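You operate a simulated robot arm through the tools that you are given. There is no shell and no other tool.

You are at the controls of a simulated two-armed robot. One attempt, no reset.

Task
Finish with the magnifier: light off, focus back to 1, green book out on the console.
Fine: swing the arm back over the stage.

It is judged by the outcome, as a careful person would: the job done as asked, and still so three seconds after it is handed in. It fails if anything else is knocked over, pushed out of place, dropped, spilled or broken.

Robot
Two 6-joint arms with fingered hands on one trunk that stands fixed in place. Base frame: the origin is at the foot of the trunk, x ahead of it, y to its left, z up; the work surface is at about z = 0.7. Readings come in m, degrees, newtons and seconds.
The left shoulder is at [0.02, 0.157, 0.829], the right one opposite. With the tool pointing down near the work surface each hand reaches from about 0.4 to 0.84 m from the base axis, measured 20 degrees to its own side. Payload 4.1 kg a hand.
Tool frame (each hand has its own): the origin (TCP) lies between the finger pads and is the grasp point; the fingertips stand 0.033 m ahead of it; z points along the fingers, y is the line along which they close. The gripper opens to 0.112 m. The gripper's body begins 0.039 m behind the TCP. The gripper is a hand of 4 fingers: y runs from the thumb to the fingers, the wrist lies at [-0.016, -0.118, -0.2] in the tool frame.
Orientation is that of the tool frame in the base frame, as a unit quaternion [w, x, y, z]. With the fingers straight down and the wrist toward the robot, the tool's x, y and z point along [0, 1, 0], [1, 0, 0] and [0, 0, -1] of the base frame.

Tools
- The arms move only by the tool apply_moves. It takes "left_plan", "right_plan" or both (then of equal length, played together; a hand with none holds still); each is text: rows parted by semicolons, each of 6 numbers parted by spaces: the shift along the tool's x, y, z in m, then the turn, a rotation vector about the tool's x, y, z in rad. In form: tx ty tz rx ry rz; .... A call has 1 to 20 rows; each row shifts and turns the commanded pose from where the row before left it, along the tool's axes as they then stand. Each row takes 0.2 s and may step no farther than 0.05 m and 8.6 degrees from the row before; otherwise, the whole call is refused. A pose out of reach is approached as far as the arm can. The call stops where the force on the tool passes 70 N (or 10 N more than at its start, if that is more) or the arm is blocked; 0.2 s more then pass. In this call time passes only in rows, and 0.2 s behind the last. The reply holds the time, the measured pose of the TCP, the force on the tool along the base axes, the opening and the grip force, in the units named above and with some noise, with the torque about the TCP (base axes, N m) and any sound that the robot's microphone picked up, and new pictures: "views" is both (left out), scene, wrist or none (wrist: the cameras of the hands that moved).
- Cameras (640 x 400 px; columns grow to the right, rows downward): "scene" is now at [0.0562, -0.0113, 1.4586]; the picture's right is [-0.12, -0.99, 0.00], its down [-0.61, 0.07, -0.79] and it looks along [0.78, -0.10, -0.62] (base axes); focal length 341 px, centre (320, 200). "left" rides on the left gripper at [-0.066, -0.089, -0.13] in its tool frame; the picture's right is [-0.79, -0.29, 0.54], its down [0.55, -0.71, 0.44] and it looks along [0.26, 0.64, 0.72] (tool axes); focal length 247 px, centre (320, 200). "right" rides on the right gripper at [0.066, -0.089, -0.13] in its tool frame; the picture's right is [-0.79, 0.29, -0.54], its down [-0.55, -0.71, 0.44] and it looks along [-0.26, 0.64, 0.72] (tool axes); focal length 247 px, centre (320, 200). There is no depth. A picture from a camera that has moved, and an enlarged one, comes with that camera's place and axes in the base frame and with its lens.
- set_fingers(index, middle, ring, thumb_bend, thumb_turn, hand): sets how far each is bent, from 0 (flat) to 100 (curled in); at 30 the hand is open as for a grip, at 70 the pads meet at the TCP. One left out holds its place. A second passes; each finger stops where it meets its share of the squeeze, and holds until it gets a number again. It is the only way to open and close the hand. It gives what a move gives, with no picture; readings hold the bend of each and the force on the fingers (four entries, about 0 where the hand has none), thumb and palm. thumb_turn goes from beside the hand (0) to across from the fingers (100), as for a grip.
- pan_tilt(pan, tilt): turns the head with the scene camera to pan (to the left, within 86 degrees either way) and tilt (down, from -29 to 69), counted from straight ahead of the robot. It gives what a move gives, and a new picture of the scene camera.
- zoom(camera, box): a new picture of the part [left, top, right, bottom] of that camera's present view, enlarged. The clock stands still meanwhile.
- job_done(): hands the job in; it is judged then, once.

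Places have to be worked out from the pictures, the camera data and where the tool is seen. Open the grippers and draw the arms clear of the work before you hand the job in, unless the task says otherwise.

The tools are called as name(argument=value, ...) on one line, values as JSON. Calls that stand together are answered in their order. apply_moves: Moves the arms, as the interface text tells. Its arguments: {"type":"object","properties":{"left_plan":{"type":"string"},"right_plan":{"type":"string"},"views":{"type":"string","enum":["both","scene","wrist","none"]}},"required":[]} The other tools are called the same way: set_fingers (index, middle, ring, thumb_bend, thumb_turn, hand) moves the fingers one by one; pan_tilt (pan, tilt) turns the head that bears the scene camera; zoom (camera, box) takes an enlarged picture of a part of a camera's view; job_done () hands the job in.

At the start:

```text
clock: 0.0
left_ee_pos: [0.5388, 0.2448, 1.0985]
left_tool_rot: [0.0, 0.707, 0.707, 0.001]
left_wrist_force: [0.9, -0.1, 0.2]
left_torque: [0.0, 0.0, 0.03]
left_width: 0.1117
left_finger_force: 0.1
left_shape: jaw
left_bend: [30.0, 30.0, 30.0, 30.0, 98.0]
left_finger forces: [0.0, 0.0, 0.1, 0.0, 0.0, 0.0]
right_ee_pos: [0.4768, -0.2584, 1.1707]
right_tool_rot: [-0.001, 0.707, 0.708, 0.0]
right_wrist_force: [0.3, 0.9, 0.0]
right_torque: [-0.01, 0.02, 0.02]
right_width: 0.1116
right_finger_force: 0.0
right_shape: jaw
right_bend: [30.0, 30.0, 30.0, 30.0, 98.0]
right_finger forces: [0.0, 0.0, 0.0, 0.0, 0.1, 0.1]
head pan, tilt: [-7.0, 38.0]
```

scene: 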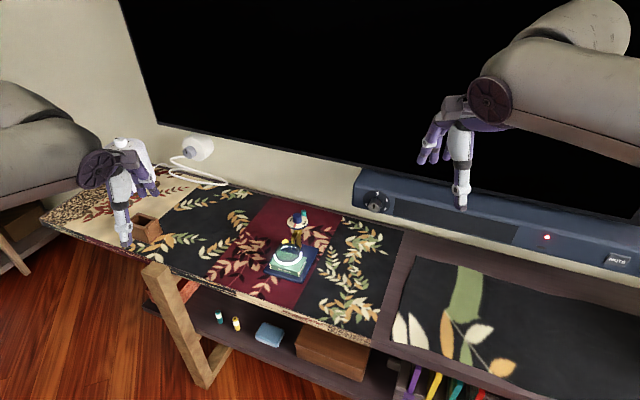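
right: 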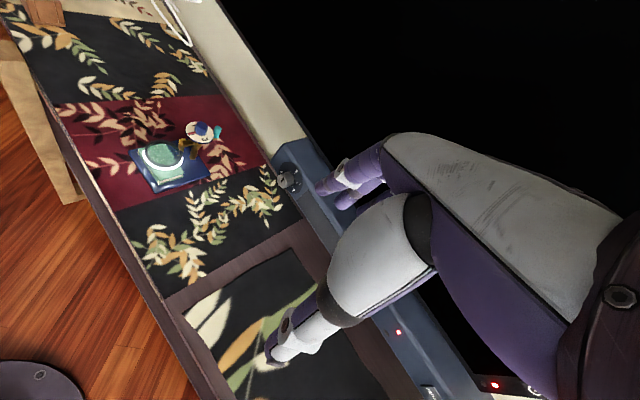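
left: 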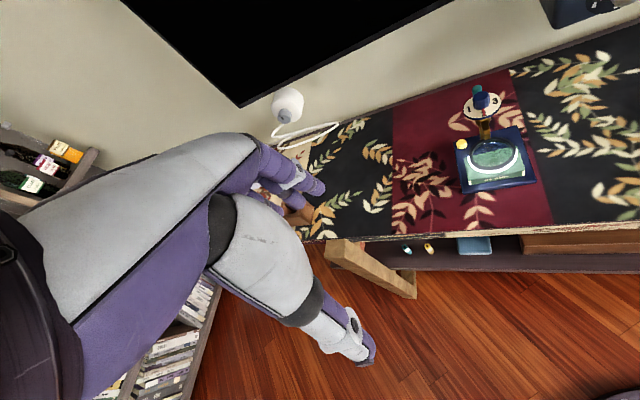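

I'll look closely at the magnifier first, from all the cameras, before moving anything.

zoom(camera="scene", box=[240, 190, 340, 300])

zoom(camera="left", box=[430, 70, 560, 210])

zoom(camera="right", box=[110, 100, 250, 210])

zoom(camera="scene", box=[330, 160, 640, 380])

```text
3.64 times, centred on (290, 245) of scene
camera zoom: at [0.0562, -0.0113, 1.4586], right [-0.12, -0.99, 0.0], down [-0.61, 0.07, -0.79], along [0.78, -0.1, -0.62], focal length 1241 px, centre (429, 36)
```

zoom: 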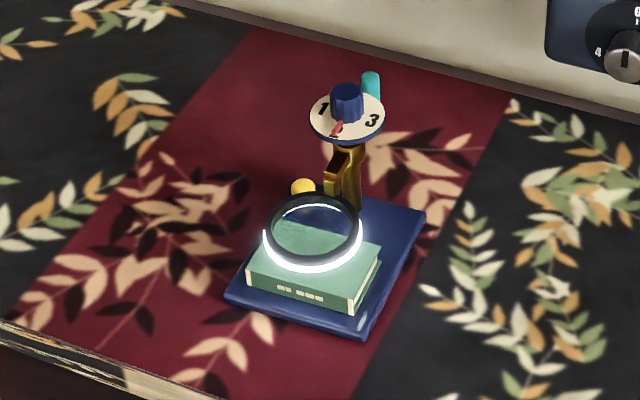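

```text
2.86 times, centred on (495, 140) of left
camera zoom: at [0.4495, 0.1811, 1.2287], right [-0.29, -0.79, -0.54], down [-0.71, 0.55, -0.44], along [0.64, 0.26, -0.72], focal length 706 px, centre (-180, 371)
```

zoom: 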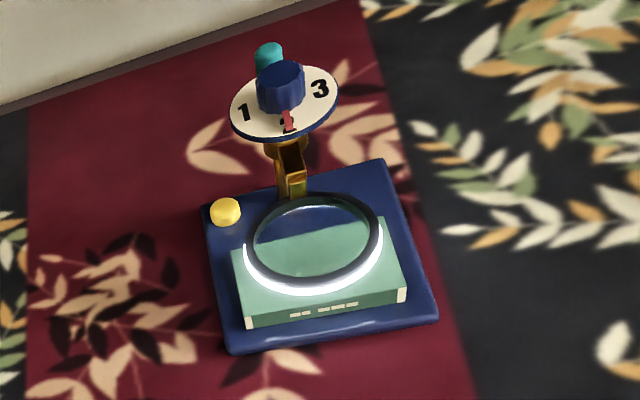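

```text
3.64 times, centred on (180, 155) of right
camera zoom: at [0.3877, -0.1923, 1.3012], right [0.29, -0.79, 0.54], down [-0.71, -0.55, -0.44], along [0.64, -0.26, -0.72], focal length 898 px, centre (829, 364)
```

zoom: 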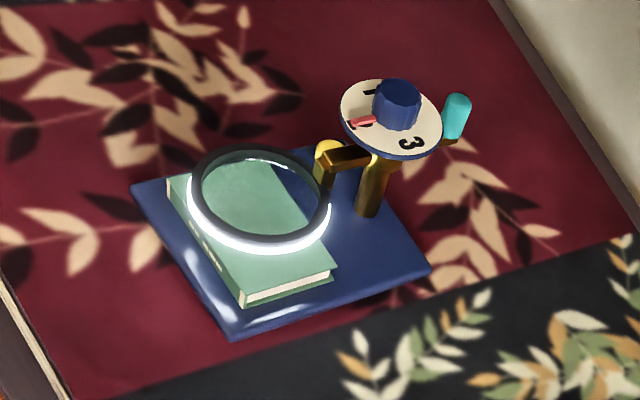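

```text
1.82 times, centred on (485, 270) of scene
camera zoom: at [0.0562, -0.0113, 1.4586], right [-0.12, -0.99, 0.0], down [-0.61, 0.07, -0.79], along [0.78, -0.1, -0.62], focal length 620 px, centre (20, 73)
```

zoom: 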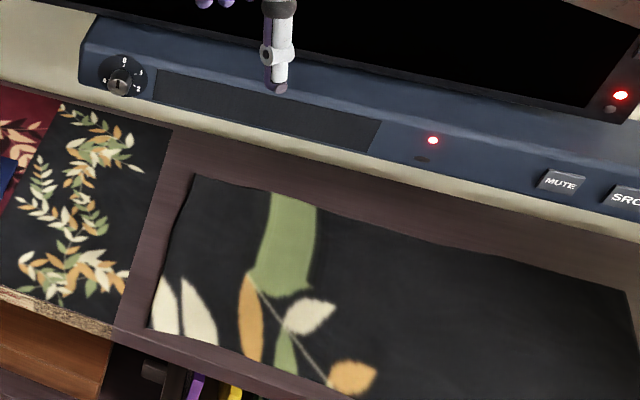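

The magnifier is at about (0.74, -0.015) on the console. The post and dial are at about (0.785, -0.037) with the knob top at z≈0.835. The yellow light button is at about (0.804, 0.003, 0.71), and the teal swing handle is behind the post. I'll fold the spare fingers and check the hand's shape before approaching.

set_fingers(hand="right", index=100, ring=100, middle=50, thumb_bend=50)

zoom(camera="right", box=[0, 0, 640, 400])

zoom(camera="scene", box=[400, 60, 560, 220])

```text
clock: 1.0
left_ee_pos: [0.5379, 0.2449, 1.0997]
left_tool_rot: [0.001, 0.707, 0.707, 0.0]
left_wrist_force: [-0.4, 0.0, 0.1]
left_torque: [-0.01, 0.02, 0.02]
left_width: 0.1116
left_finger_force: 0.1
left_shape: jaw
left_bend: [30.0, 30.0, 30.0, 30.0, 98.0]
left_finger forces: [0.0, 0.0, 0.0, 0.0, 0.0, 0.0]
right_ee_pos: [0.4756, -0.2579, 1.1714]
right_tool_rot: [0.001, 0.707, 0.707, -0.001]
right_wrist_force: [-0.3, 0.3, 0.0]
right_torque: [-0.01, -0.01, -0.01]
right_width: 0.044
right_finger_force: 0.0
right_shape: fingers
right_bend: [100.0, 50.0, 100.0, 50.0, 98.0]
right_finger forces: [0.0, 0.1, 0.0, 0.0, 0.1, 0.0]
head pan, tilt: [-7.0, 38.0]
```

```text
1.00 times, centred on (320, 200) of right (not enlarged: the box is as wide or as high as the picture)
camera zoom: at [0.3877, -0.1923, 1.3013], right [0.29, -0.79, 0.54], down [-0.71, -0.55, -0.44], along [0.64, -0.26, -0.72], focal length 247 px, centre (320, 200)
```

zoom: 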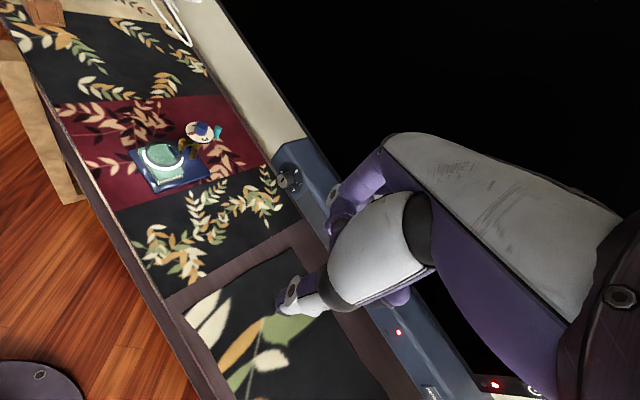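

```text
2.50 times, centred on (480, 140) of scene
camera zoom: at [0.0562, -0.0113, 1.4586], right [-0.12, -0.99, 0.0], down [-0.61, 0.07, -0.79], along [0.78, -0.1, -0.62], focal length 853 px, centre (-80, 350)
```

zoom: 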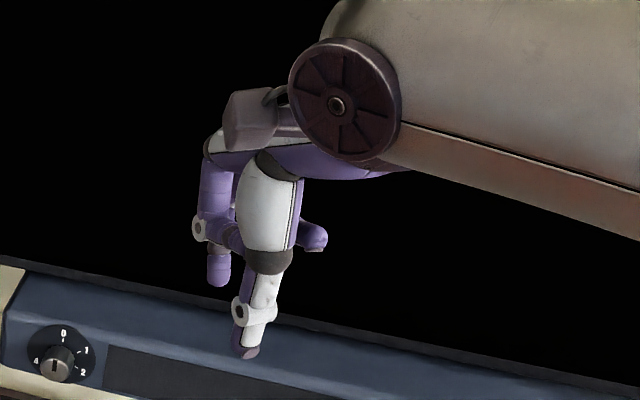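

Bend 50 on the middle finger and thumb gives a 44 mm pinch, with the tips about 33 mm past the TCP. I'll now reorient the right hand in place to yaw its closing axis about 80° left and tilt it 40° forward, so the pinch can reach the knob.

apply_moves(right_plan="0 0 0 0 0 -0.1396;0 0 0 0 0 -0.1396;0 0 0 0 0 -0.1396;0 0 0 0 0 -0.1396;0 0 0 0 0 -0.1396;0 0 0 0 0 -0.1396;0 0 0 0 0 -0.1396;0 0 0 0 0 -0.1396;0 0 0 0 0 -0.1396;0 0 0 0 0 -0.1396;0 0 0 0 -0.1396 0;0 0 0 0 -0.1396 0;0 0 0 0 -0.1396 0;0 0 0 0 -0.1396 0;0 0 0 0 -0.1396 0", views="both")

```text
clock: 4.2
left_ee_pos: [0.538, 0.245, 1.0984]
left_tool_rot: [0.0, 0.707, 0.707, 0.0]
left_wrist_force: [0.9, 0.8, 0.0]
left_torque: [0.01, 0.02, -0.01]
left_width: 0.1118
left_finger_force: 0.1
left_shape: jaw
left_bend: [30.0, 30.0, 30.0, 30.0, 98.0]
left_finger forces: [0.0, 0.1, 0.0, 0.1, 0.1, 0.0]
right_ee_pos: [0.4771, -0.2599, 1.1719]
right_tool_rot: [0.341, 0.082, 0.936, -0.029]
right_wrist_force: [0.5, 0.2, -0.6]
right_torque: [0.03, 0.02, 0.0]
right_width: 0.0442
right_finger_force: 0.1
right_shape: fingers
right_bend: [100.0, 50.0, 100.0, 50.0, 98.0]
right_finger forces: [0.1, 0.0, 0.0, 0.0, 0.0, 0.0]
head pan, tilt: [-7.0, 38.0]
camera right: at [0.3299, -0.3229, 1.228], right [0.31, 0.24, 0.92], down [0.57, -0.82, 0.02], along [0.76, 0.52, -0.39], focal length 247 px, centre (320, 200)
```

scene: 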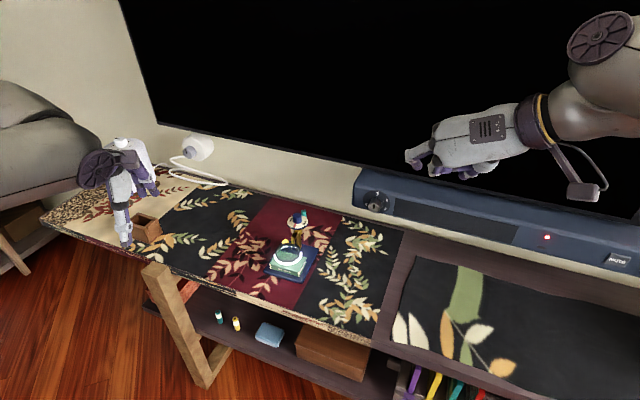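
right: 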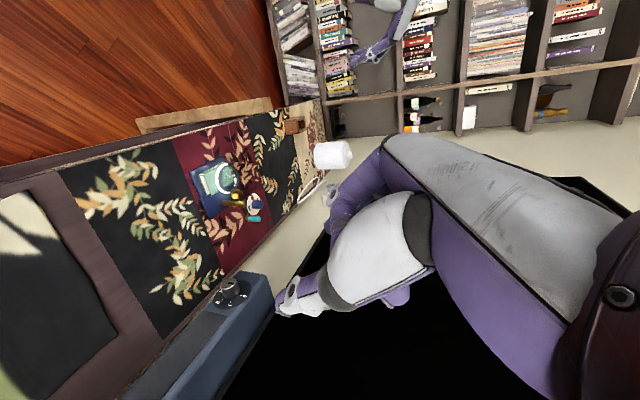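

The hand took the new orientation without trouble. Next I'll move it in a straight line to a standoff in front of and above the knob, about 8 cm back along the approach axis.

apply_moves(right_plan="0 0.0273 0.033 0 0 0;0 0.0273 0.033 0 0 0;0 0.0273 0.033 0 0 0;0 0.0273 0.033 0 0 0;0 0.0273 0.033 0 0 0;0 0.0273 0.033 0 0 0;0 0.0273 0.033 0 0 0;0 0.0273 0.033 0 0 0;0 0.0273 0.033 0 0 0;0 0.0273 0.033 0 0 0", views="both")

zoom(camera="scene", box=[220, 150, 400, 300])

zoom(camera="left", box=[430, 70, 560, 210])

```text
clock: 6.4
left_ee_pos: [0.5387, 0.245, 1.0996]
left_tool_rot: [0.0, 0.707, 0.707, 0.0]
left_wrist_force: [0.1, -0.3, 0.9]
left_torque: [0.04, -0.04, 0.02]
left_width: 0.1114
left_finger_force: 0.0
left_shape: jaw
left_bend: [30.0, 30.0, 30.0, 30.0, 98.0]
left_finger forces: [0.0, 0.1, 0.1, 0.1, 0.0, 0.1]
right_ee_pos: [0.735, -0.0269, 0.9217]
right_tool_rot: [0.341, 0.081, 0.936, -0.03]
right_wrist_force: [0.2, -0.5, 0.5]
right_torque: [-0.01, -0.02, 0.02]
right_width: 0.0443
right_finger_force: 0.1
right_shape: fingers
right_bend: [100.0, 50.0, 100.0, 50.0, 98.0]
right_finger forces: [0.1, 0.1, 0.0, 0.0, 0.0, 0.1]
head pan, tilt: [-7.0, 38.0]
camera right: at [0.586, -0.0908, 0.9777], right [0.31, 0.24, 0.92], down [0.57, -0.82, 0.02], along [0.76, 0.52, -0.39], focal length 247 px, centre (320, 200)
```

scene: 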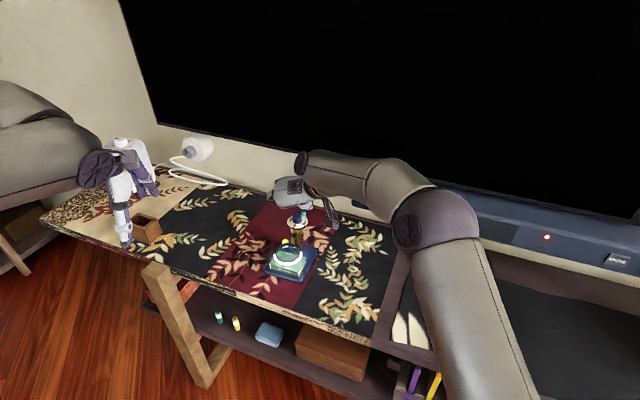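
right: 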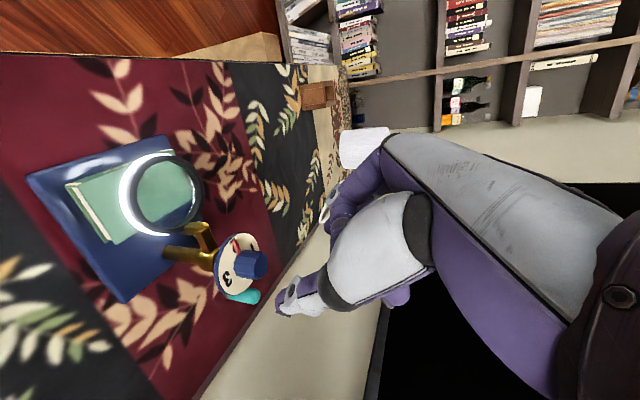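

```text
2.67 times, centred on (310, 225) of scene
camera zoom: at [0.0557, -0.0116, 1.4586], right [-0.12, -0.99, 0.0], down [-0.61, 0.08, -0.79], along [0.78, -0.1, -0.61], focal length 910 px, centre (347, 133)
```

zoom: 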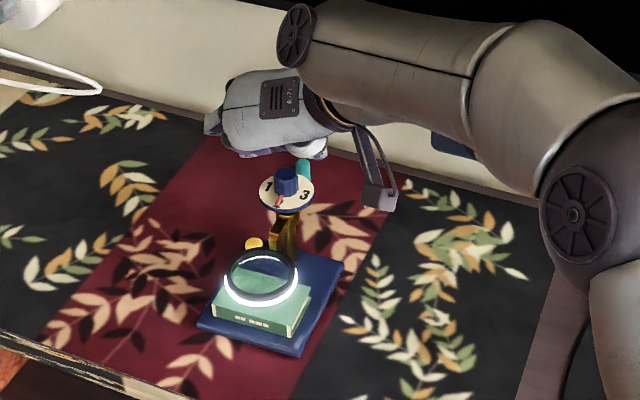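

```text
2.86 times, centred on (495, 140) of left
camera zoom: at [0.4492, 0.1808, 1.2289], right [-0.29, -0.79, -0.54], down [-0.71, 0.55, -0.44], along [0.64, 0.26, -0.72], focal length 706 px, centre (-180, 371)
```

zoom: 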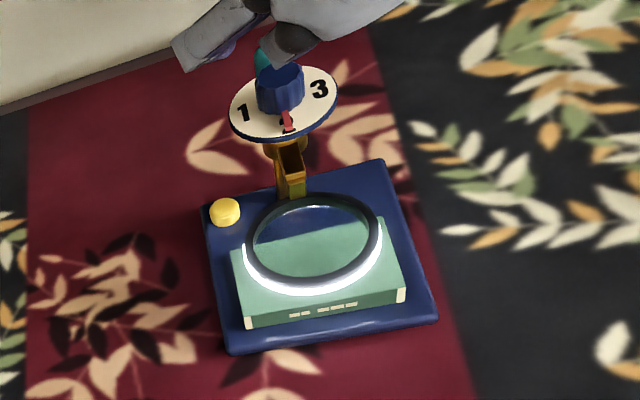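

The hand is lined up, and the knob axis is confirmed at about (0.785, -0.036), plate at z≈0.81 and knob top at ≈0.835. I'll advance most of the way along the approach axis and check before closing.

apply_moves(right_plan="0.0107 -0.0007 0.02 0 0 0;0.0108 -0.0006 0.02 0 0 0;0 0 0.02 0 0 0", views="wrist")

zoom(camera="scene", box=[250, 160, 370, 270])

zoom(camera="left", box=[440, 50, 540, 150])

```text
clock: 7.2
left_ee_pos: [0.5385, 0.2459, 1.0995]
left_tool_rot: [0.0, 0.707, 0.707, 0.0]
left_wrist_force: [0.7, -0.2, -0.5]
left_torque: [-0.01, 0.0, 0.02]
left_width: 0.1115
left_finger_force: 0.0
left_shape: jaw
left_bend: [30.0, 30.0, 30.0, 30.0, 98.0]
left_finger forces: [0.1, 0.0, 0.1, 0.0, 0.0, 0.0]
right_ee_pos: [0.7535, -0.0279, 0.8601]
right_tool_rot: [0.34, 0.081, 0.936, -0.029]
right_wrist_force: [0.2, 0.0, -0.8]
right_torque: [0.0, -0.02, 0.04]
right_width: 0.0443
right_finger_force: 0.1
right_shape: fingers
right_bend: [100.0, 50.0, 100.0, 50.0, 98.0]
right_finger forces: [0.0, 0.0, 0.0, 0.1, 0.0, 0.0]
head pan, tilt: [-7.0, 38.0]
camera right: at [0.6062, -0.0924, 0.9172], right [0.31, 0.24, 0.92], down [0.57, -0.82, 0.02], along [0.76, 0.52, -0.39], focal length 247 px, centre (320, 200)
```

right: 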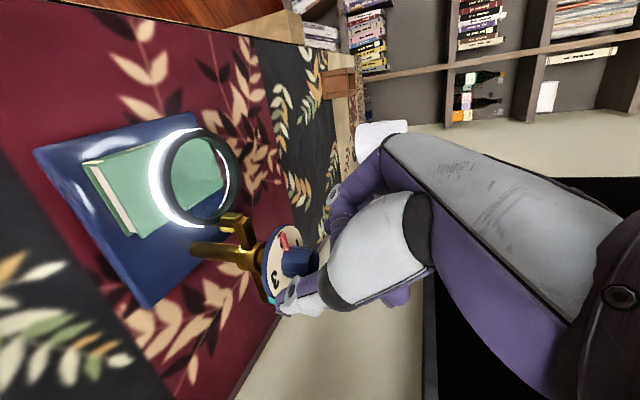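

```text
3.64 times, centred on (310, 215) of scene
camera zoom: at [0.0559, -0.0113, 1.4586], right [-0.12, -0.99, 0.0], down [-0.61, 0.07, -0.79], along [0.78, -0.1, -0.62], focal length 1241 px, centre (356, 146)
```

zoom: 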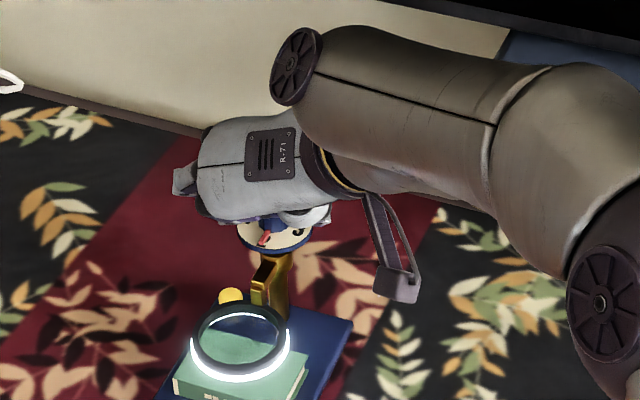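

```text
4.00 times, centred on (490, 100) of left
camera zoom: at [0.4493, 0.1811, 1.2288], right [-0.29, -0.79, -0.54], down [-0.71, 0.55, -0.44], along [0.64, 0.26, -0.72], focal length 988 px, centre (-360, 600)
```

zoom: 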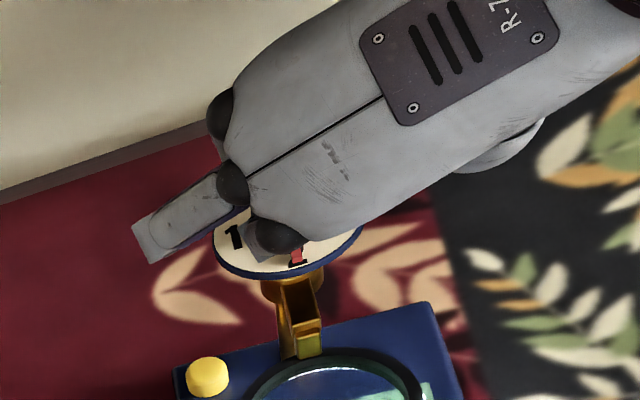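

The view of the fingertips is blocked by the right hand itself. I'll bring the left arm's wrist camera to a lower, more sideways viewpoint on the left so I can watch the pinch.

apply_moves(left_plan="-0.00125 0.02 0.045 0 0 0;-0.00125 0.02 0.045 0 0 0;-0.00125 0.02 0.045 0 0 0;-0.00125 0.02 0.045 0 0 0;0 0 0 0 0 0.137;0 0 0 0 0 0.137;0 0 0 0 0 0.137;0 0 0 0 0 0.137;0 0 0 0 0 0.137;0 0 0 0 0 0.137;0 0 0 0 0 0.137", views="both")

```text
clock: 9.6
left_ee_pos: [0.6187, 0.2394, 0.9198]
left_tool_rot: [0.0, 0.954, 0.3, -0.001]
left_wrist_force: [-0.3, 0.2, 0.0]
left_torque: [-0.01, -0.04, -0.01]
left_width: 0.1118
left_finger_force: 0.1
left_shape: jaw
left_bend: [30.0, 30.0, 30.0, 30.0, 98.0]
left_finger forces: [0.0, 0.0, 0.0, 0.0, 0.0, 0.1]
right_ee_pos: [0.7525, -0.0282, 0.861]
right_tool_rot: [0.341, 0.082, 0.936, -0.029]
right_wrist_force: [0.0, 0.1, 0.0]
right_torque: [0.0, 0.0, -0.01]
right_width: 0.044
right_finger_force: 0.0
right_shape: fingers
right_bend: [100.0, 50.0, 100.0, 50.0, 98.0]
right_finger forces: [0.1, 0.0, 0.0, 0.1, 0.1, 0.0]
head pan, tilt: [-7.0, 38.0]
camera left: at [0.5139, 0.277, 1.0487], right [-0.81, -0.22, -0.54], down [0.05, 0.9, -0.44], along [0.58, -0.38, -0.72], focal length 247 px, centre (320, 200)
```

scene: 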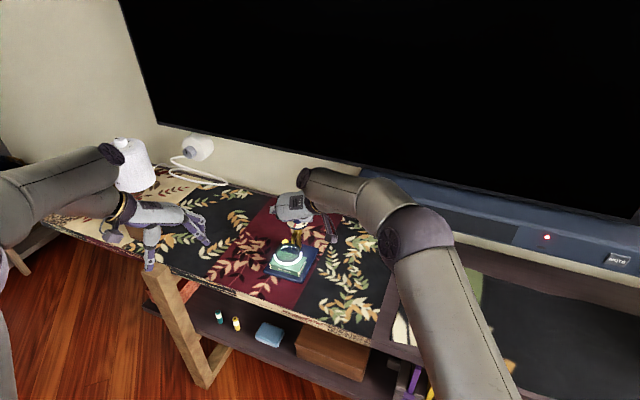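
left: 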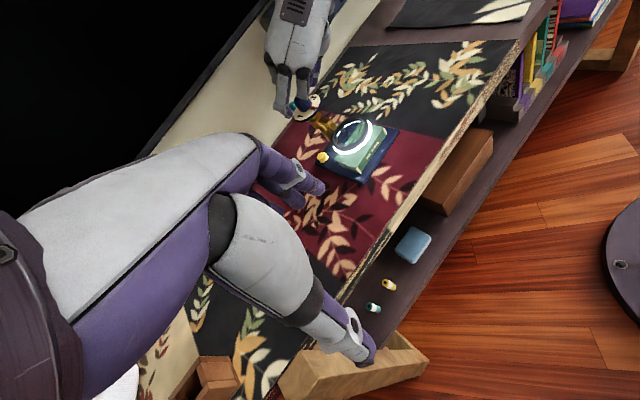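

zoom(camera="left", box=[240, 40, 400, 180])

```text
2.86 times, centred on (320, 110) of left
camera zoom: at [0.5139, 0.277, 1.0487], right [-0.81, -0.22, -0.54], down [0.05, 0.9, -0.44], along [0.58, -0.38, -0.72], focal length 706 px, centre (320, 457)
```

zoom: 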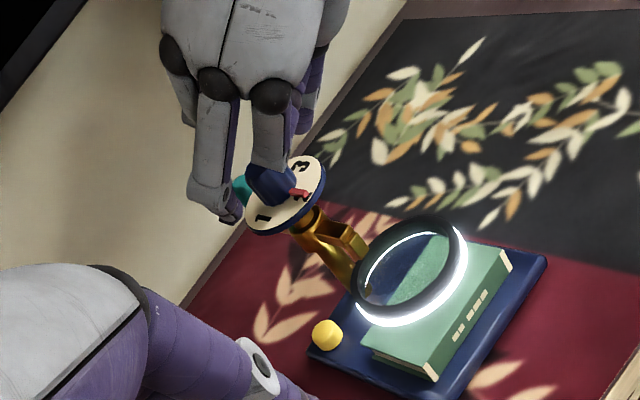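

From here I can see that the curled index finger would hit the knob before the pinch is on it. I'll back off along the approach axis and lay the index and ring fingers flat, out of the way.

apply_moves(right_plan="0 0 -0.025 0 0 0;0 0 -0.025 0 0 0", views="none")

set_fingers(hand="right", index=0, ring=0)

zoom(camera="left", box=[200, 0, 400, 180])

zoom(camera="scene", box=[220, 140, 380, 280])

```text
clock: 10.2
left_ee_pos: [0.6193, 0.2396, 0.9205]
left_tool_rot: [0.001, 0.954, 0.301, 0.0]
left_wrist_force: [-0.2, 0.4, -0.2]
left_torque: [-0.03, 0.02, 0.02]
left_width: 0.1118
left_finger_force: 0.1
left_shape: jaw
left_bend: [30.0, 30.0, 30.0, 30.0, 98.0]
left_finger forces: [0.1, 0.0, 0.1, 0.0, 0.0, 0.0]
right_ee_pos: [0.7218, -0.0272, 0.8971]
right_tool_rot: [0.339, 0.081, 0.937, -0.029]
right_wrist_force: [0.7, -0.4, -0.5]
right_torque: [0.01, 0.01, 0.02]
right_width: 0.0441
right_finger_force: 0.0
right_shape: fingers
right_bend: [100.0, 50.0, 100.0, 50.0, 98.0]
right_finger forces: [0.1, 0.0, 0.1, 0.0, 0.0, 0.1]
head pan, tilt: [-7.0, 38.0]
```

```text
clock: 11.2
left_ee_pos: [0.6193, 0.2404, 0.919]
left_tool_rot: [0.0, 0.954, 0.301, 0.001]
left_wrist_force: [0.8, -0.4, 0.0]
left_torque: [-0.01, 0.03, -0.01]
left_width: 0.1116
left_finger_force: 0.1
left_shape: jaw
left_bend: [30.0, 30.0, 30.0, 30.0, 98.0]
left_finger forces: [0.0, 0.0, 0.1, 0.1, 0.0, 0.0]
right_ee_pos: [0.7231, -0.0266, 0.8974]
right_tool_rot: [0.341, 0.081, 0.936, -0.029]
right_wrist_force: [0.4, -0.6, 0.4]
right_torque: [-0.03, -0.02, 0.0]
right_width: 0.134
right_finger_force: 0.0
right_shape: fingers
right_bend: [0.0, 50.0, 0.0, 50.0, 98.0]
right_finger forces: [0.1, 0.0, 0.1, 0.0, 0.0, 0.1]
head pan, tilt: [-7.0, 38.0]
```

```text
2.22 times, centred on (300, 90) of left
camera zoom: at [0.5141, 0.2767, 1.0488], right [-0.81, -0.22, -0.54], down [0.04, 0.9, -0.44], along [0.58, -0.38, -0.72], focal length 549 px, centre (364, 444)
```

zoom: 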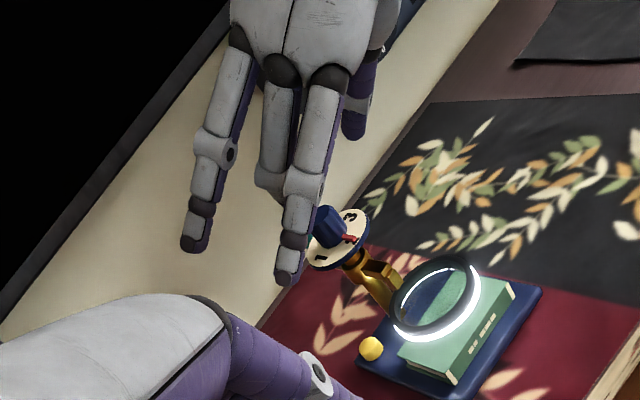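

```text
2.86 times, centred on (300, 210) of scene
camera zoom: at [0.0562, -0.0113, 1.4586], right [-0.12, -0.99, 0.0], down [-0.61, 0.07, -0.79], along [0.78, -0.1, -0.62], focal length 975 px, centre (377, 171)
```

zoom: 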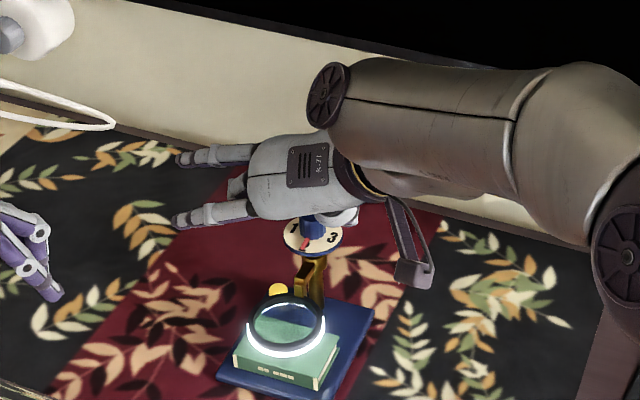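

The flat fingers now point away to the left and are clear of everything. I'll advance again and check alignment from the left camera.

apply_moves(right_plan="-0.0017 0.0007 0.02 0 0 0;-0.0016 0.0006 0.02 0 0 0;0 0 0.016 0 0 0", views="none")

zoom(camera="left", box=[260, 30, 380, 130])

zoom(camera="right", box=[200, 180, 360, 340])

```text
clock: 12.0
left_ee_pos: [0.6188, 0.2388, 0.9186]
left_tool_rot: [-0.001, 0.954, 0.301, 0.0]
left_wrist_force: [-0.6, -0.7, -0.7]
left_torque: [-0.01, -0.01, 0.03]
left_width: 0.112
left_finger_force: 0.0
left_shape: jaw
left_bend: [30.0, 30.0, 30.0, 30.0, 98.0]
left_finger forces: [0.0, 0.1, 0.0, 0.0, 0.0, 0.0]
right_ee_pos: [0.76, -0.0312, 0.856]
right_tool_rot: [0.34, 0.081, 0.936, -0.03]
right_wrist_force: [-0.5, 0.3, 0.7]
right_torque: [0.0, -0.02, 0.0]
right_width: 0.1342
right_finger_force: 0.1
right_shape: fingers
right_bend: [0.0, 50.0, 0.0, 50.0, 98.0]
right_finger forces: [0.1, 0.0, 0.0, 0.0, 0.0, 0.0]
head pan, tilt: [-7.0, 38.0]
```

```text
4.00 times, centred on (320, 80) of left
camera zoom: at [0.5139, 0.2767, 1.0488], right [-0.81, -0.22, -0.54], down [0.04, 0.9, -0.44], along [0.58, -0.38, -0.72], focal length 988 px, centre (320, 680)
```

zoom: 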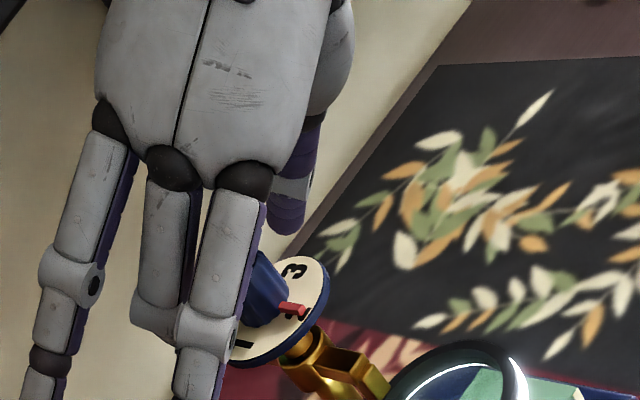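

```text
2.50 times, centred on (280, 260) of right
camera zoom: at [0.6134, -0.0951, 0.9133], right [0.31, 0.24, 0.92], down [0.57, -0.82, 0.02], along [0.76, 0.52, -0.39], focal length 617 px, centre (420, 50)
```

zoom: 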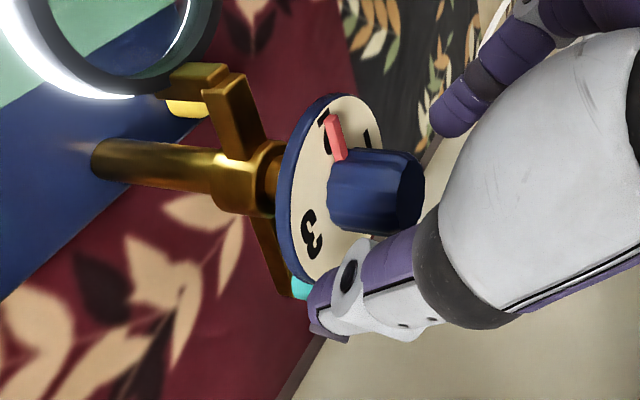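

The right wrist camera gives a clear view: the pinch straddles the knob, and the thumb is clear of the teal handle. I'll go the last 14 mm and then close gently.

apply_moves(right_plan="-0.0006 -0.0005 0.007 0 0 0;-0.0006 -0.0005 0.007 0 0 0", views="none")

zoom(camera="right", box=[200, 180, 360, 340])

zoom(camera="left", box=[260, 30, 380, 130])

```text
clock: 12.6
left_ee_pos: [0.6178, 0.2388, 0.9187]
left_tool_rot: [0.0, 0.953, 0.301, 0.0]
left_wrist_force: [-0.2, 0.6, 0.7]
left_torque: [-0.04, 0.0, 0.01]
left_width: 0.1119
left_finger_force: 0.0
left_shape: jaw
left_bend: [30.0, 30.0, 30.0, 30.0, 98.0]
left_finger forces: [0.0, 0.0, 0.0, 0.0, 0.0, 0.0]
right_ee_pos: [0.7706, -0.0329, 0.8454]
right_tool_rot: [0.341, 0.081, 0.936, -0.03]
right_wrist_force: [0.6, -0.4, 1.0]
right_torque: [0.01, -0.01, -0.04]
right_width: 0.1338
right_finger_force: 0.1
right_shape: fingers
right_bend: [0.0, 50.0, 0.0, 50.0, 98.0]
right_finger forces: [0.1, 0.1, 0.0, 0.0, 0.0, 0.0]
head pan, tilt: [-7.0, 38.0]
```

```text
2.50 times, centred on (280, 260) of right
camera zoom: at [0.6231, -0.0968, 0.9026], right [0.31, 0.24, 0.92], down [0.57, -0.82, 0.02], along [0.76, 0.52, -0.39], focal length 617 px, centre (420, 50)
```

zoom: 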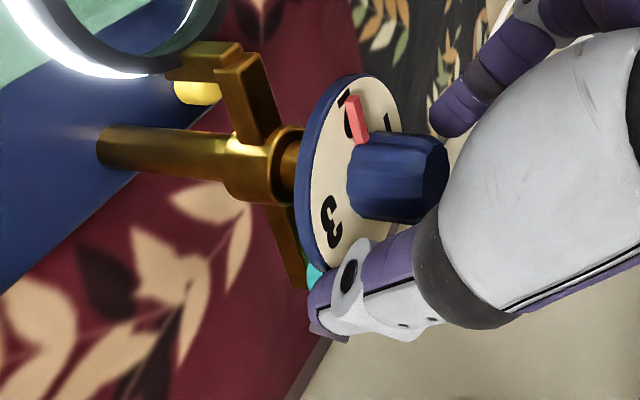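

```text
4.00 times, centred on (320, 80) of left
camera zoom: at [0.514, 0.2767, 1.0488], right [-0.81, -0.22, -0.54], down [0.04, 0.9, -0.44], along [0.58, -0.38, -0.72], focal length 988 px, centre (320, 680)
```

zoom: 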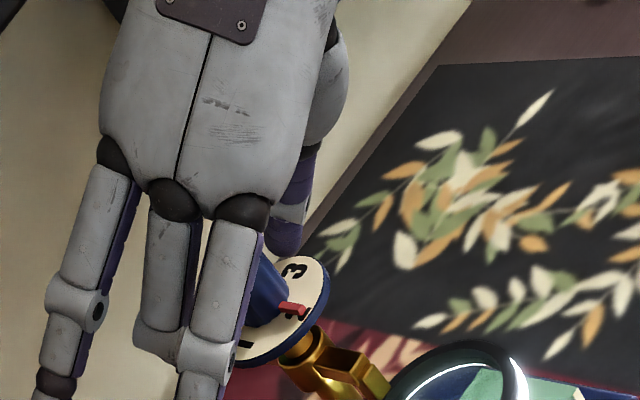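

The thumb tip is at about plate level (z≈0.81) while the middle fingertip is higher at about 0.826. I'll roll the hand about 11° around its x-axis, pivoting at the contact point, to even them out above the plate before closing.

apply_moves(right_plan="0 0.0025 -0.001 0.1 0 0;0 0.0025 0 0.1 0 0", views="none")

zoom(camera="right", box=[200, 180, 360, 340])

```text
clock: 13.2
left_ee_pos: [0.618, 0.2403, 0.9195]
left_tool_rot: [0.0, 0.954, 0.301, 0.0]
left_wrist_force: [-1.1, -0.2, 0.9]
left_torque: [0.01, 0.01, 0.02]
left_width: 0.1121
left_finger_force: 0.0
left_shape: jaw
left_bend: [30.0, 30.0, 30.0, 30.0, 98.0]
left_finger forces: [0.1, 0.0, 0.1, 0.0, 0.0, 0.0]
right_ee_pos: [0.7709, -0.0284, 0.8472]
right_tool_rot: [0.332, 0.115, 0.929, -0.121]
right_wrist_force: [-0.1, 0.2, 0.3]
right_torque: [0.02, 0.03, 0.01]
right_width: 0.1337
right_finger_force: 0.2
right_shape: fingers
right_bend: [0.0, 50.0, 0.0, 50.0, 98.0]
right_finger forces: [0.1, 0.0, 0.0, 0.0, 0.0, 0.0]
head pan, tilt: [-7.0, 38.0]
```

```text
2.50 times, centred on (280, 260) of right
camera zoom: at [0.6192, -0.0632, 0.9151], right [0.37, 0.33, 0.87], down [0.46, -0.88, 0.14], along [0.81, 0.35, -0.47], focal length 617 px, centre (420, 50)
```

zoom: 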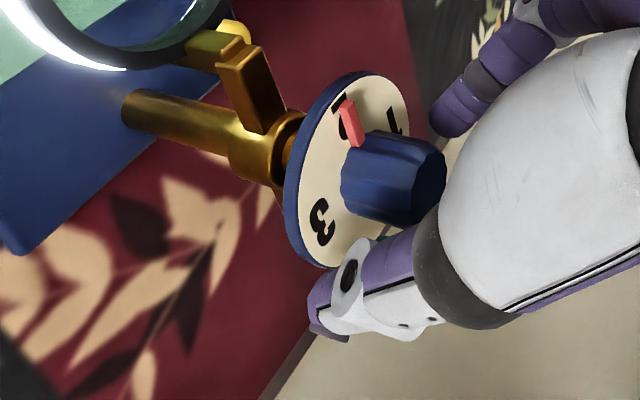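

Both tips now look to be above the plate. The labels are about 90° apart, so I need roughly 90° clockwise as seen from above. I'll close the thumb and middle finger on the knob.

set_fingers(hand="right", middle=62, thumb_bend=62)

zoom(camera="right", box=[200, 180, 360, 340])

zoom(camera="left", box=[260, 30, 400, 180])

```text
clock: 14.2
left_ee_pos: [0.6187, 0.24, 0.9188]
left_tool_rot: [0.0, 0.954, 0.301, 0.0]
left_wrist_force: [0.2, -0.3, 0.1]
left_torque: [0.01, 0.02, 0.01]
left_width: 0.1118
left_finger_force: 0.2
left_shape: jaw
left_bend: [30.0, 30.0, 30.0, 30.0, 98.0]
left_finger forces: [0.0, 0.1, 0.0, 0.1, 0.0, 0.0]
right_ee_pos: [0.7707, -0.0282, 0.8465]
right_tool_rot: [0.33, 0.115, 0.929, -0.122]
right_wrist_force: [-0.8, -0.7, -0.3]
right_torque: [0.0, 0.03, -0.01]
right_width: 0.1182
right_finger_force: 0.5
right_shape: fingers
right_bend: [0.0, 62.0, 0.0, 61.0, 98.0]
right_finger forces: [0.1, 0.0, 0.0, 0.1, 0.3, 0.0]
head pan, tilt: [-7.0, 38.0]
```

```text
2.50 times, centred on (280, 260) of right
camera zoom: at [0.6192, -0.0632, 0.9151], right [0.37, 0.33, 0.87], down [0.46, -0.88, 0.14], along [0.81, 0.35, -0.47], focal length 617 px, centre (420, 50)
```

zoom: 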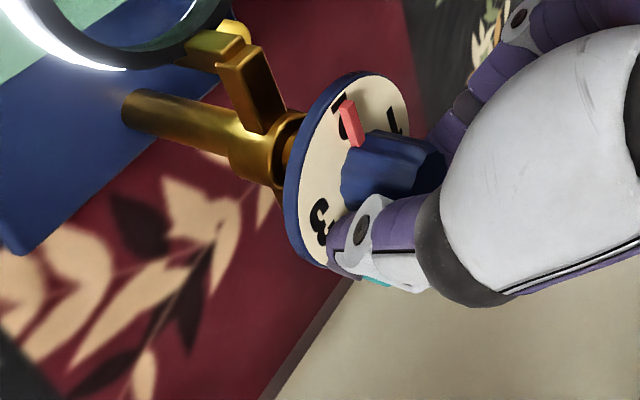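

```text
2.67 times, centred on (330, 105) of left
camera zoom: at [0.5141, 0.2767, 1.0488], right [-0.81, -0.22, -0.54], down [0.04, 0.9, -0.44], along [0.58, -0.38, -0.72], focal length 659 px, centre (293, 453)
```

zoom: 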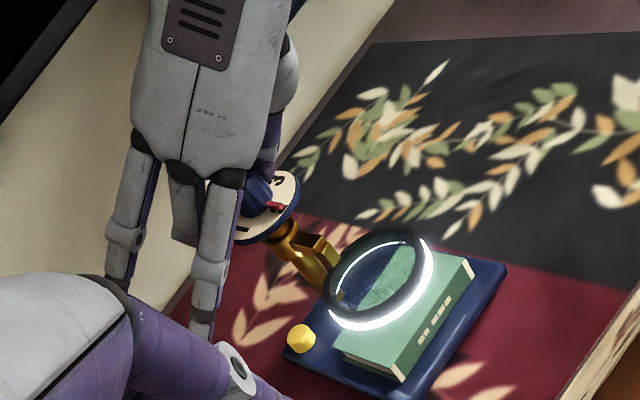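

The thumb has just touched the knob (0.3 N). I'll tighten a bit more.

set_fingers(hand="right", middle=72, thumb_bend=70)

zoom(camera="right", box=[200, 180, 360, 340])

```text
clock: 15.2
left_ee_pos: [0.6195, 0.239, 0.9187]
left_tool_rot: [0.0, 0.954, 0.301, 0.0]
left_wrist_force: [0.7, 0.6, -0.3]
left_torque: [0.03, 0.0, 0.03]
left_width: 0.1119
left_finger_force: 0.1
left_shape: jaw
left_bend: [30.0, 30.0, 30.0, 30.0, 98.0]
left_finger forces: [0.0, 0.0, 0.0, 0.0, 0.0, 0.1]
right_ee_pos: [0.7716, -0.029, 0.8475]
right_tool_rot: [0.33, 0.116, 0.929, -0.123]
right_wrist_force: [2.9, -5.0, 1.0]
right_torque: [-0.1, 0.01, -0.04]
right_width: 0.1159
right_finger_force: 5.6
right_shape: fingers
right_bend: [0.0, 68.0, 0.0, 65.0, 97.0]
right_finger forces: [0.0, 3.8, 0.0, 0.0, 7.0, 0.1]
head pan, tilt: [-7.0, 38.0]
```

```text
2.50 times, centred on (280, 260) of right
camera zoom: at [0.6193, -0.0636, 0.9151], right [0.37, 0.33, 0.87], down [0.46, -0.88, 0.14], along [0.81, 0.35, -0.47], focal length 617 px, centre (420, 50)
```

zoom: 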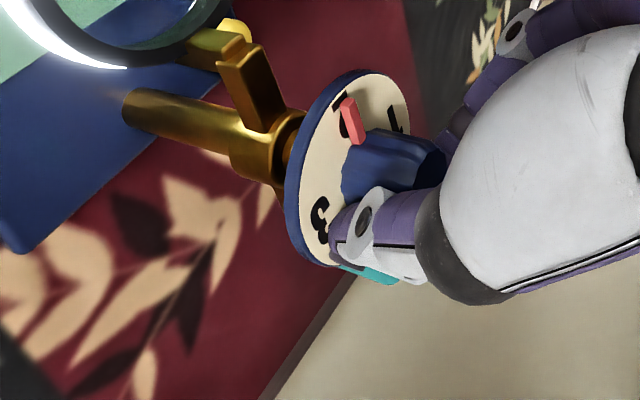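

The grip is on (3.8 N on the middle finger, 7 N on the thumb) and the magnifier hasn't moved. I'll turn about 30° clockwise around the knob's vertical axis and check that the pointer follows.

apply_moves(right_plan="-0.0006 0.0011 0.0001 0.0836 0.0198 0.0976;-0.0006 0.0021 0.0001 0.0836 0.0198 0.0976;-0.0006 0.0021 0.0001 0.0836 0.0198 0.0976;-0.0006 0.0021 0.0001 0.0836 0.0198 0.0976", views="scene")

zoom(camera="right", box=[160, 160, 360, 340])

zoom(camera="left", box=[260, 30, 400, 180])

```text
clock: 16.2
left_ee_pos: [0.618, 0.2401, 0.9195]
left_tool_rot: [0.0, 0.954, 0.301, 0.001]
left_wrist_force: [-0.5, -0.2, 0.3]
left_torque: [0.01, -0.05, 0.02]
left_width: 0.112
left_finger_force: 0.0
left_shape: jaw
left_bend: [30.0, 30.0, 30.0, 30.0, 98.0]
left_finger forces: [0.0, 0.1, 0.0, 0.1, 0.1, 0.0]
right_ee_pos: [0.7768, -0.0235, 0.8486]
right_tool_rot: [0.288, 0.351, 0.867, -0.204]
right_wrist_force: [5.2, -7.7, -0.2]
right_torque: [-0.11, -0.02, 0.03]
right_width: 0.1154
right_finger_force: 5.8
right_shape: fingers
right_bend: [0.0, 68.0, 0.0, 65.0, 97.0]
right_finger forces: [0.0, 6.4, 0.0, 0.1, 5.3, 0.1]
head pan, tilt: [-7.0, 38.0]
```

scene: 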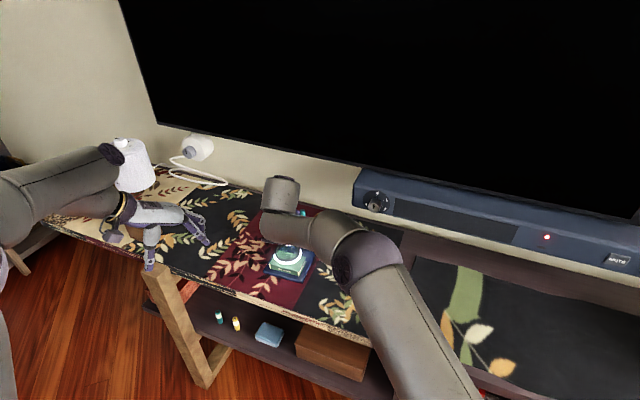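

```text
2.22 times, centred on (260, 250) of right
camera zoom: at [0.6268, 0.0223, 0.9163], right [0.48, 0.1, 0.87], down [-0.04, -0.99, 0.14], along [0.88, -0.1, -0.47], focal length 549 px, centre (453, 89)
```

zoom: 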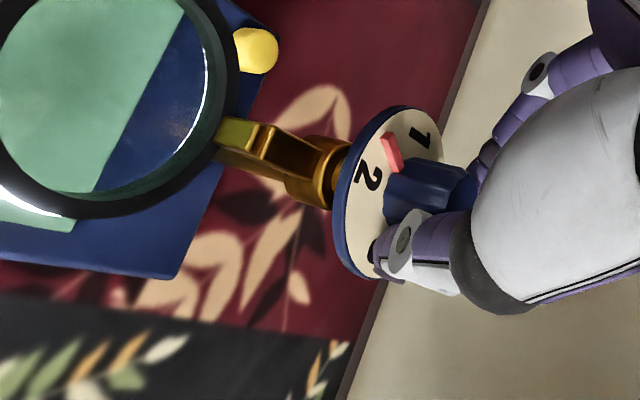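

```text
2.67 times, centred on (330, 105) of left
camera zoom: at [0.5143, 0.2764, 1.0488], right [-0.81, -0.22, -0.54], down [0.04, 0.9, -0.44], along [0.58, -0.38, -0.72], focal length 659 px, centre (293, 453)
```

zoom: 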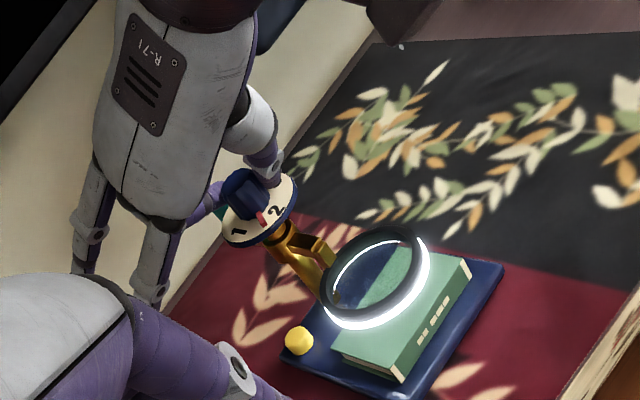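

The pointer has moved about a third of the way to 1 and the arm hasn't swung, but the side load has grown to about 9 N. I'll nudge the hand about 2 mm in the relieving direction and see if the load drops.

apply_moves(right_plan="-0.0019 -0.0003 0.0016 0 0 0", views="none")

zoom(camera="left", box=[260, 30, 400, 180])

```text
clock: 16.6
left_ee_pos: [0.6184, 0.2396, 0.9198]
left_tool_rot: [0.0, 0.954, 0.301, -0.001]
left_wrist_force: [-0.1, 0.2, 0.3]
left_torque: [0.0, -0.03, 0.0]
left_width: 0.112
left_finger_force: 0.0
left_shape: jaw
left_bend: [30.0, 30.0, 30.0, 30.0, 98.0]
left_finger forces: [0.0, 0.0, 0.1, 0.0, 0.1, 0.0]
right_ee_pos: [0.7789, -0.0256, 0.8469]
right_tool_rot: [0.288, 0.35, 0.868, -0.203]
right_wrist_force: [-1.0, -2.7, -0.7]
right_torque: [-0.05, 0.07, -0.02]
right_width: 0.1154
right_finger_force: 5.0
right_shape: fingers
right_bend: [0.0, 68.0, 0.0, 65.0, 97.0]
right_finger forces: [0.0, 3.2, 0.0, 0.0, 6.2, 0.0]
head pan, tilt: [-7.0, 38.0]
```

```text
2.67 times, centred on (330, 105) of left
camera zoom: at [0.514, 0.2768, 1.0488], right [-0.81, -0.22, -0.54], down [0.04, 0.9, -0.44], along [0.58, -0.38, -0.72], focal length 659 px, centre (293, 453)
```

zoom: 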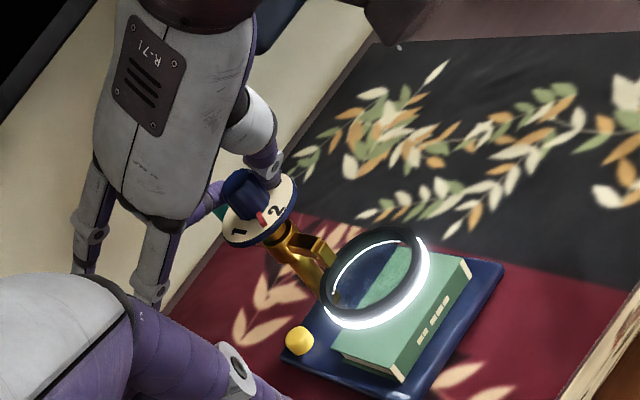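

The load dropped to about 3 N, which confirms the direction. I'll continue the turn by another 22°, using the corrected axis.

apply_moves(right_plan="-0.0004 0.0018 0 0.0836 0.0198 0.0976;-0.0004 0.0018 0 0.0836 0.0198 0.0976;-0.0004 0.0018 0 0.0836 0.0198 0.0976", views="none")

zoom(camera="left", box=[260, 30, 400, 180])

zoom(camera="right", box=[160, 160, 360, 340])

```text
clock: 17.4
left_ee_pos: [0.6179, 0.241, 0.9197]
left_tool_rot: [0.0, 0.954, 0.301, 0.001]
left_wrist_force: [-1.0, 0.6, -0.7]
left_torque: [-0.03, 0.01, 0.01]
left_width: 0.1115
left_finger_force: 0.0
left_shape: jaw
left_bend: [30.0, 30.0, 30.0, 30.0, 98.0]
left_finger forces: [0.0, 0.0, 0.0, 0.0, 0.0, 0.0]
right_ee_pos: [0.7558, -0.0238, 0.844]
right_tool_rot: [0.245, 0.511, 0.784, -0.254]
right_wrist_force: [6.8, 3.2, 18.0]
right_torque: [-0.3, -0.05, 0.02]
right_width: 0.1095
right_finger_force: 11.5
right_shape: fingers
right_bend: [0.0, 65.0, 0.0, 69.0, 99.0]
right_finger forces: [0.0, 9.4, 0.0, 0.0, 14.2, 0.0]
right hand out of reach, approached as far as the arm can: row 2, 3
head pan, tilt: [-7.0, 38.0]
```

```text
2.67 times, centred on (330, 105) of left
camera zoom: at [0.5137, 0.2772, 1.0489], right [-0.81, -0.22, -0.54], down [0.04, 0.9, -0.44], along [0.58, -0.38, -0.72], focal length 659 px, centre (293, 453)
```

zoom: 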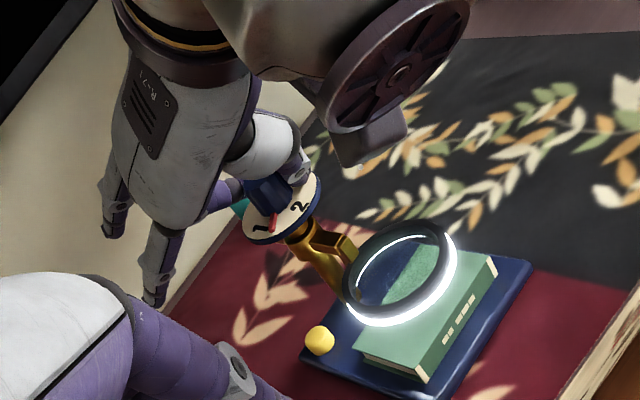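

```text
2.22 times, centred on (260, 250) of right
camera zoom: at [0.6335, 0.0752, 0.9112], right [0.48, -0.09, 0.87], down [-0.4, -0.9, 0.13], along [0.78, -0.42, -0.47], focal length 549 px, centre (453, 89)
```

zoom: 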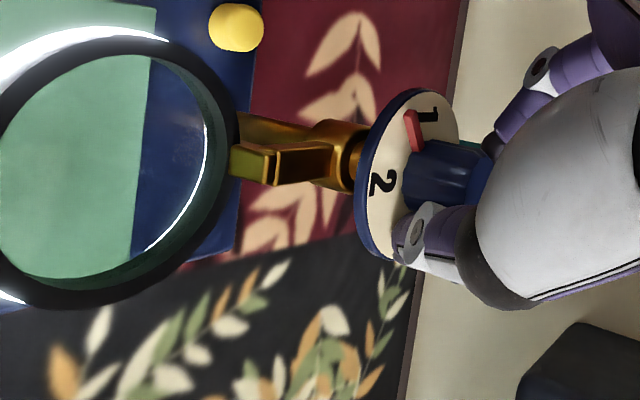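

The arm ran out of reach and dragged the magnifier about 2 cm toward the robot, though the pointer did come closer to 1. I'll take off the downward load, release the knob, and re-grasp with a better wrist angle. I'll slide the magnifier back to its place later.

apply_moves(right_plan="-0.0019 -0.0005 -0.0023 0 0 0", views="none")

zoom(camera="left", box=[260, 30, 400, 180])

```text
clock: 17.8
left_ee_pos: [0.6179, 0.2399, 0.9201]
left_tool_rot: [0.0, 0.954, 0.301, 0.0]
left_wrist_force: [-0.6, 0.5, 0.3]
left_torque: [0.0, 0.0, 0.0]
left_width: 0.1115
left_finger_force: 0.0
left_shape: jaw
left_bend: [30.0, 30.0, 30.0, 30.0, 98.0]
left_finger forces: [0.1, 0.1, 0.0, 0.0, 0.1, 0.1]
right_ee_pos: [0.7554, -0.026, 0.8436]
right_tool_rot: [0.243, 0.511, 0.783, -0.257]
right_wrist_force: [6.8, -2.8, 13.2]
right_torque: [-0.28, -0.02, 0.01]
right_width: 0.108
right_finger_force: 9.7
right_shape: fingers
right_bend: [0.0, 67.0, 0.0, 69.0, 100.0]
right_finger forces: [0.0, 8.9, 0.0, 0.0, 10.3, 0.0]
head pan, tilt: [-7.0, 38.0]
```

```text
2.67 times, centred on (330, 105) of left
camera zoom: at [0.514, 0.2765, 1.0489], right [-0.81, -0.22, -0.54], down [0.04, 0.9, -0.44], along [0.58, -0.38, -0.72], focal length 659 px, centre (293, 453)
```

zoom: 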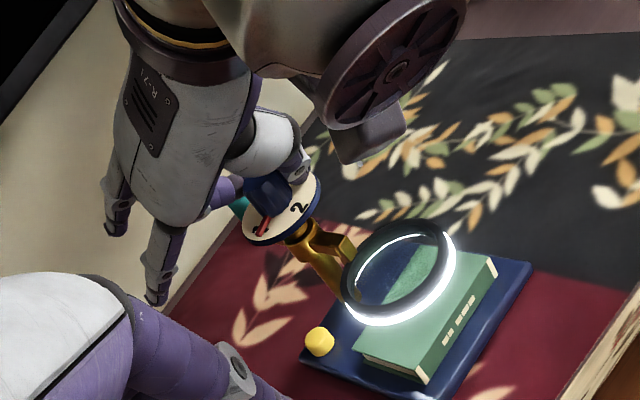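

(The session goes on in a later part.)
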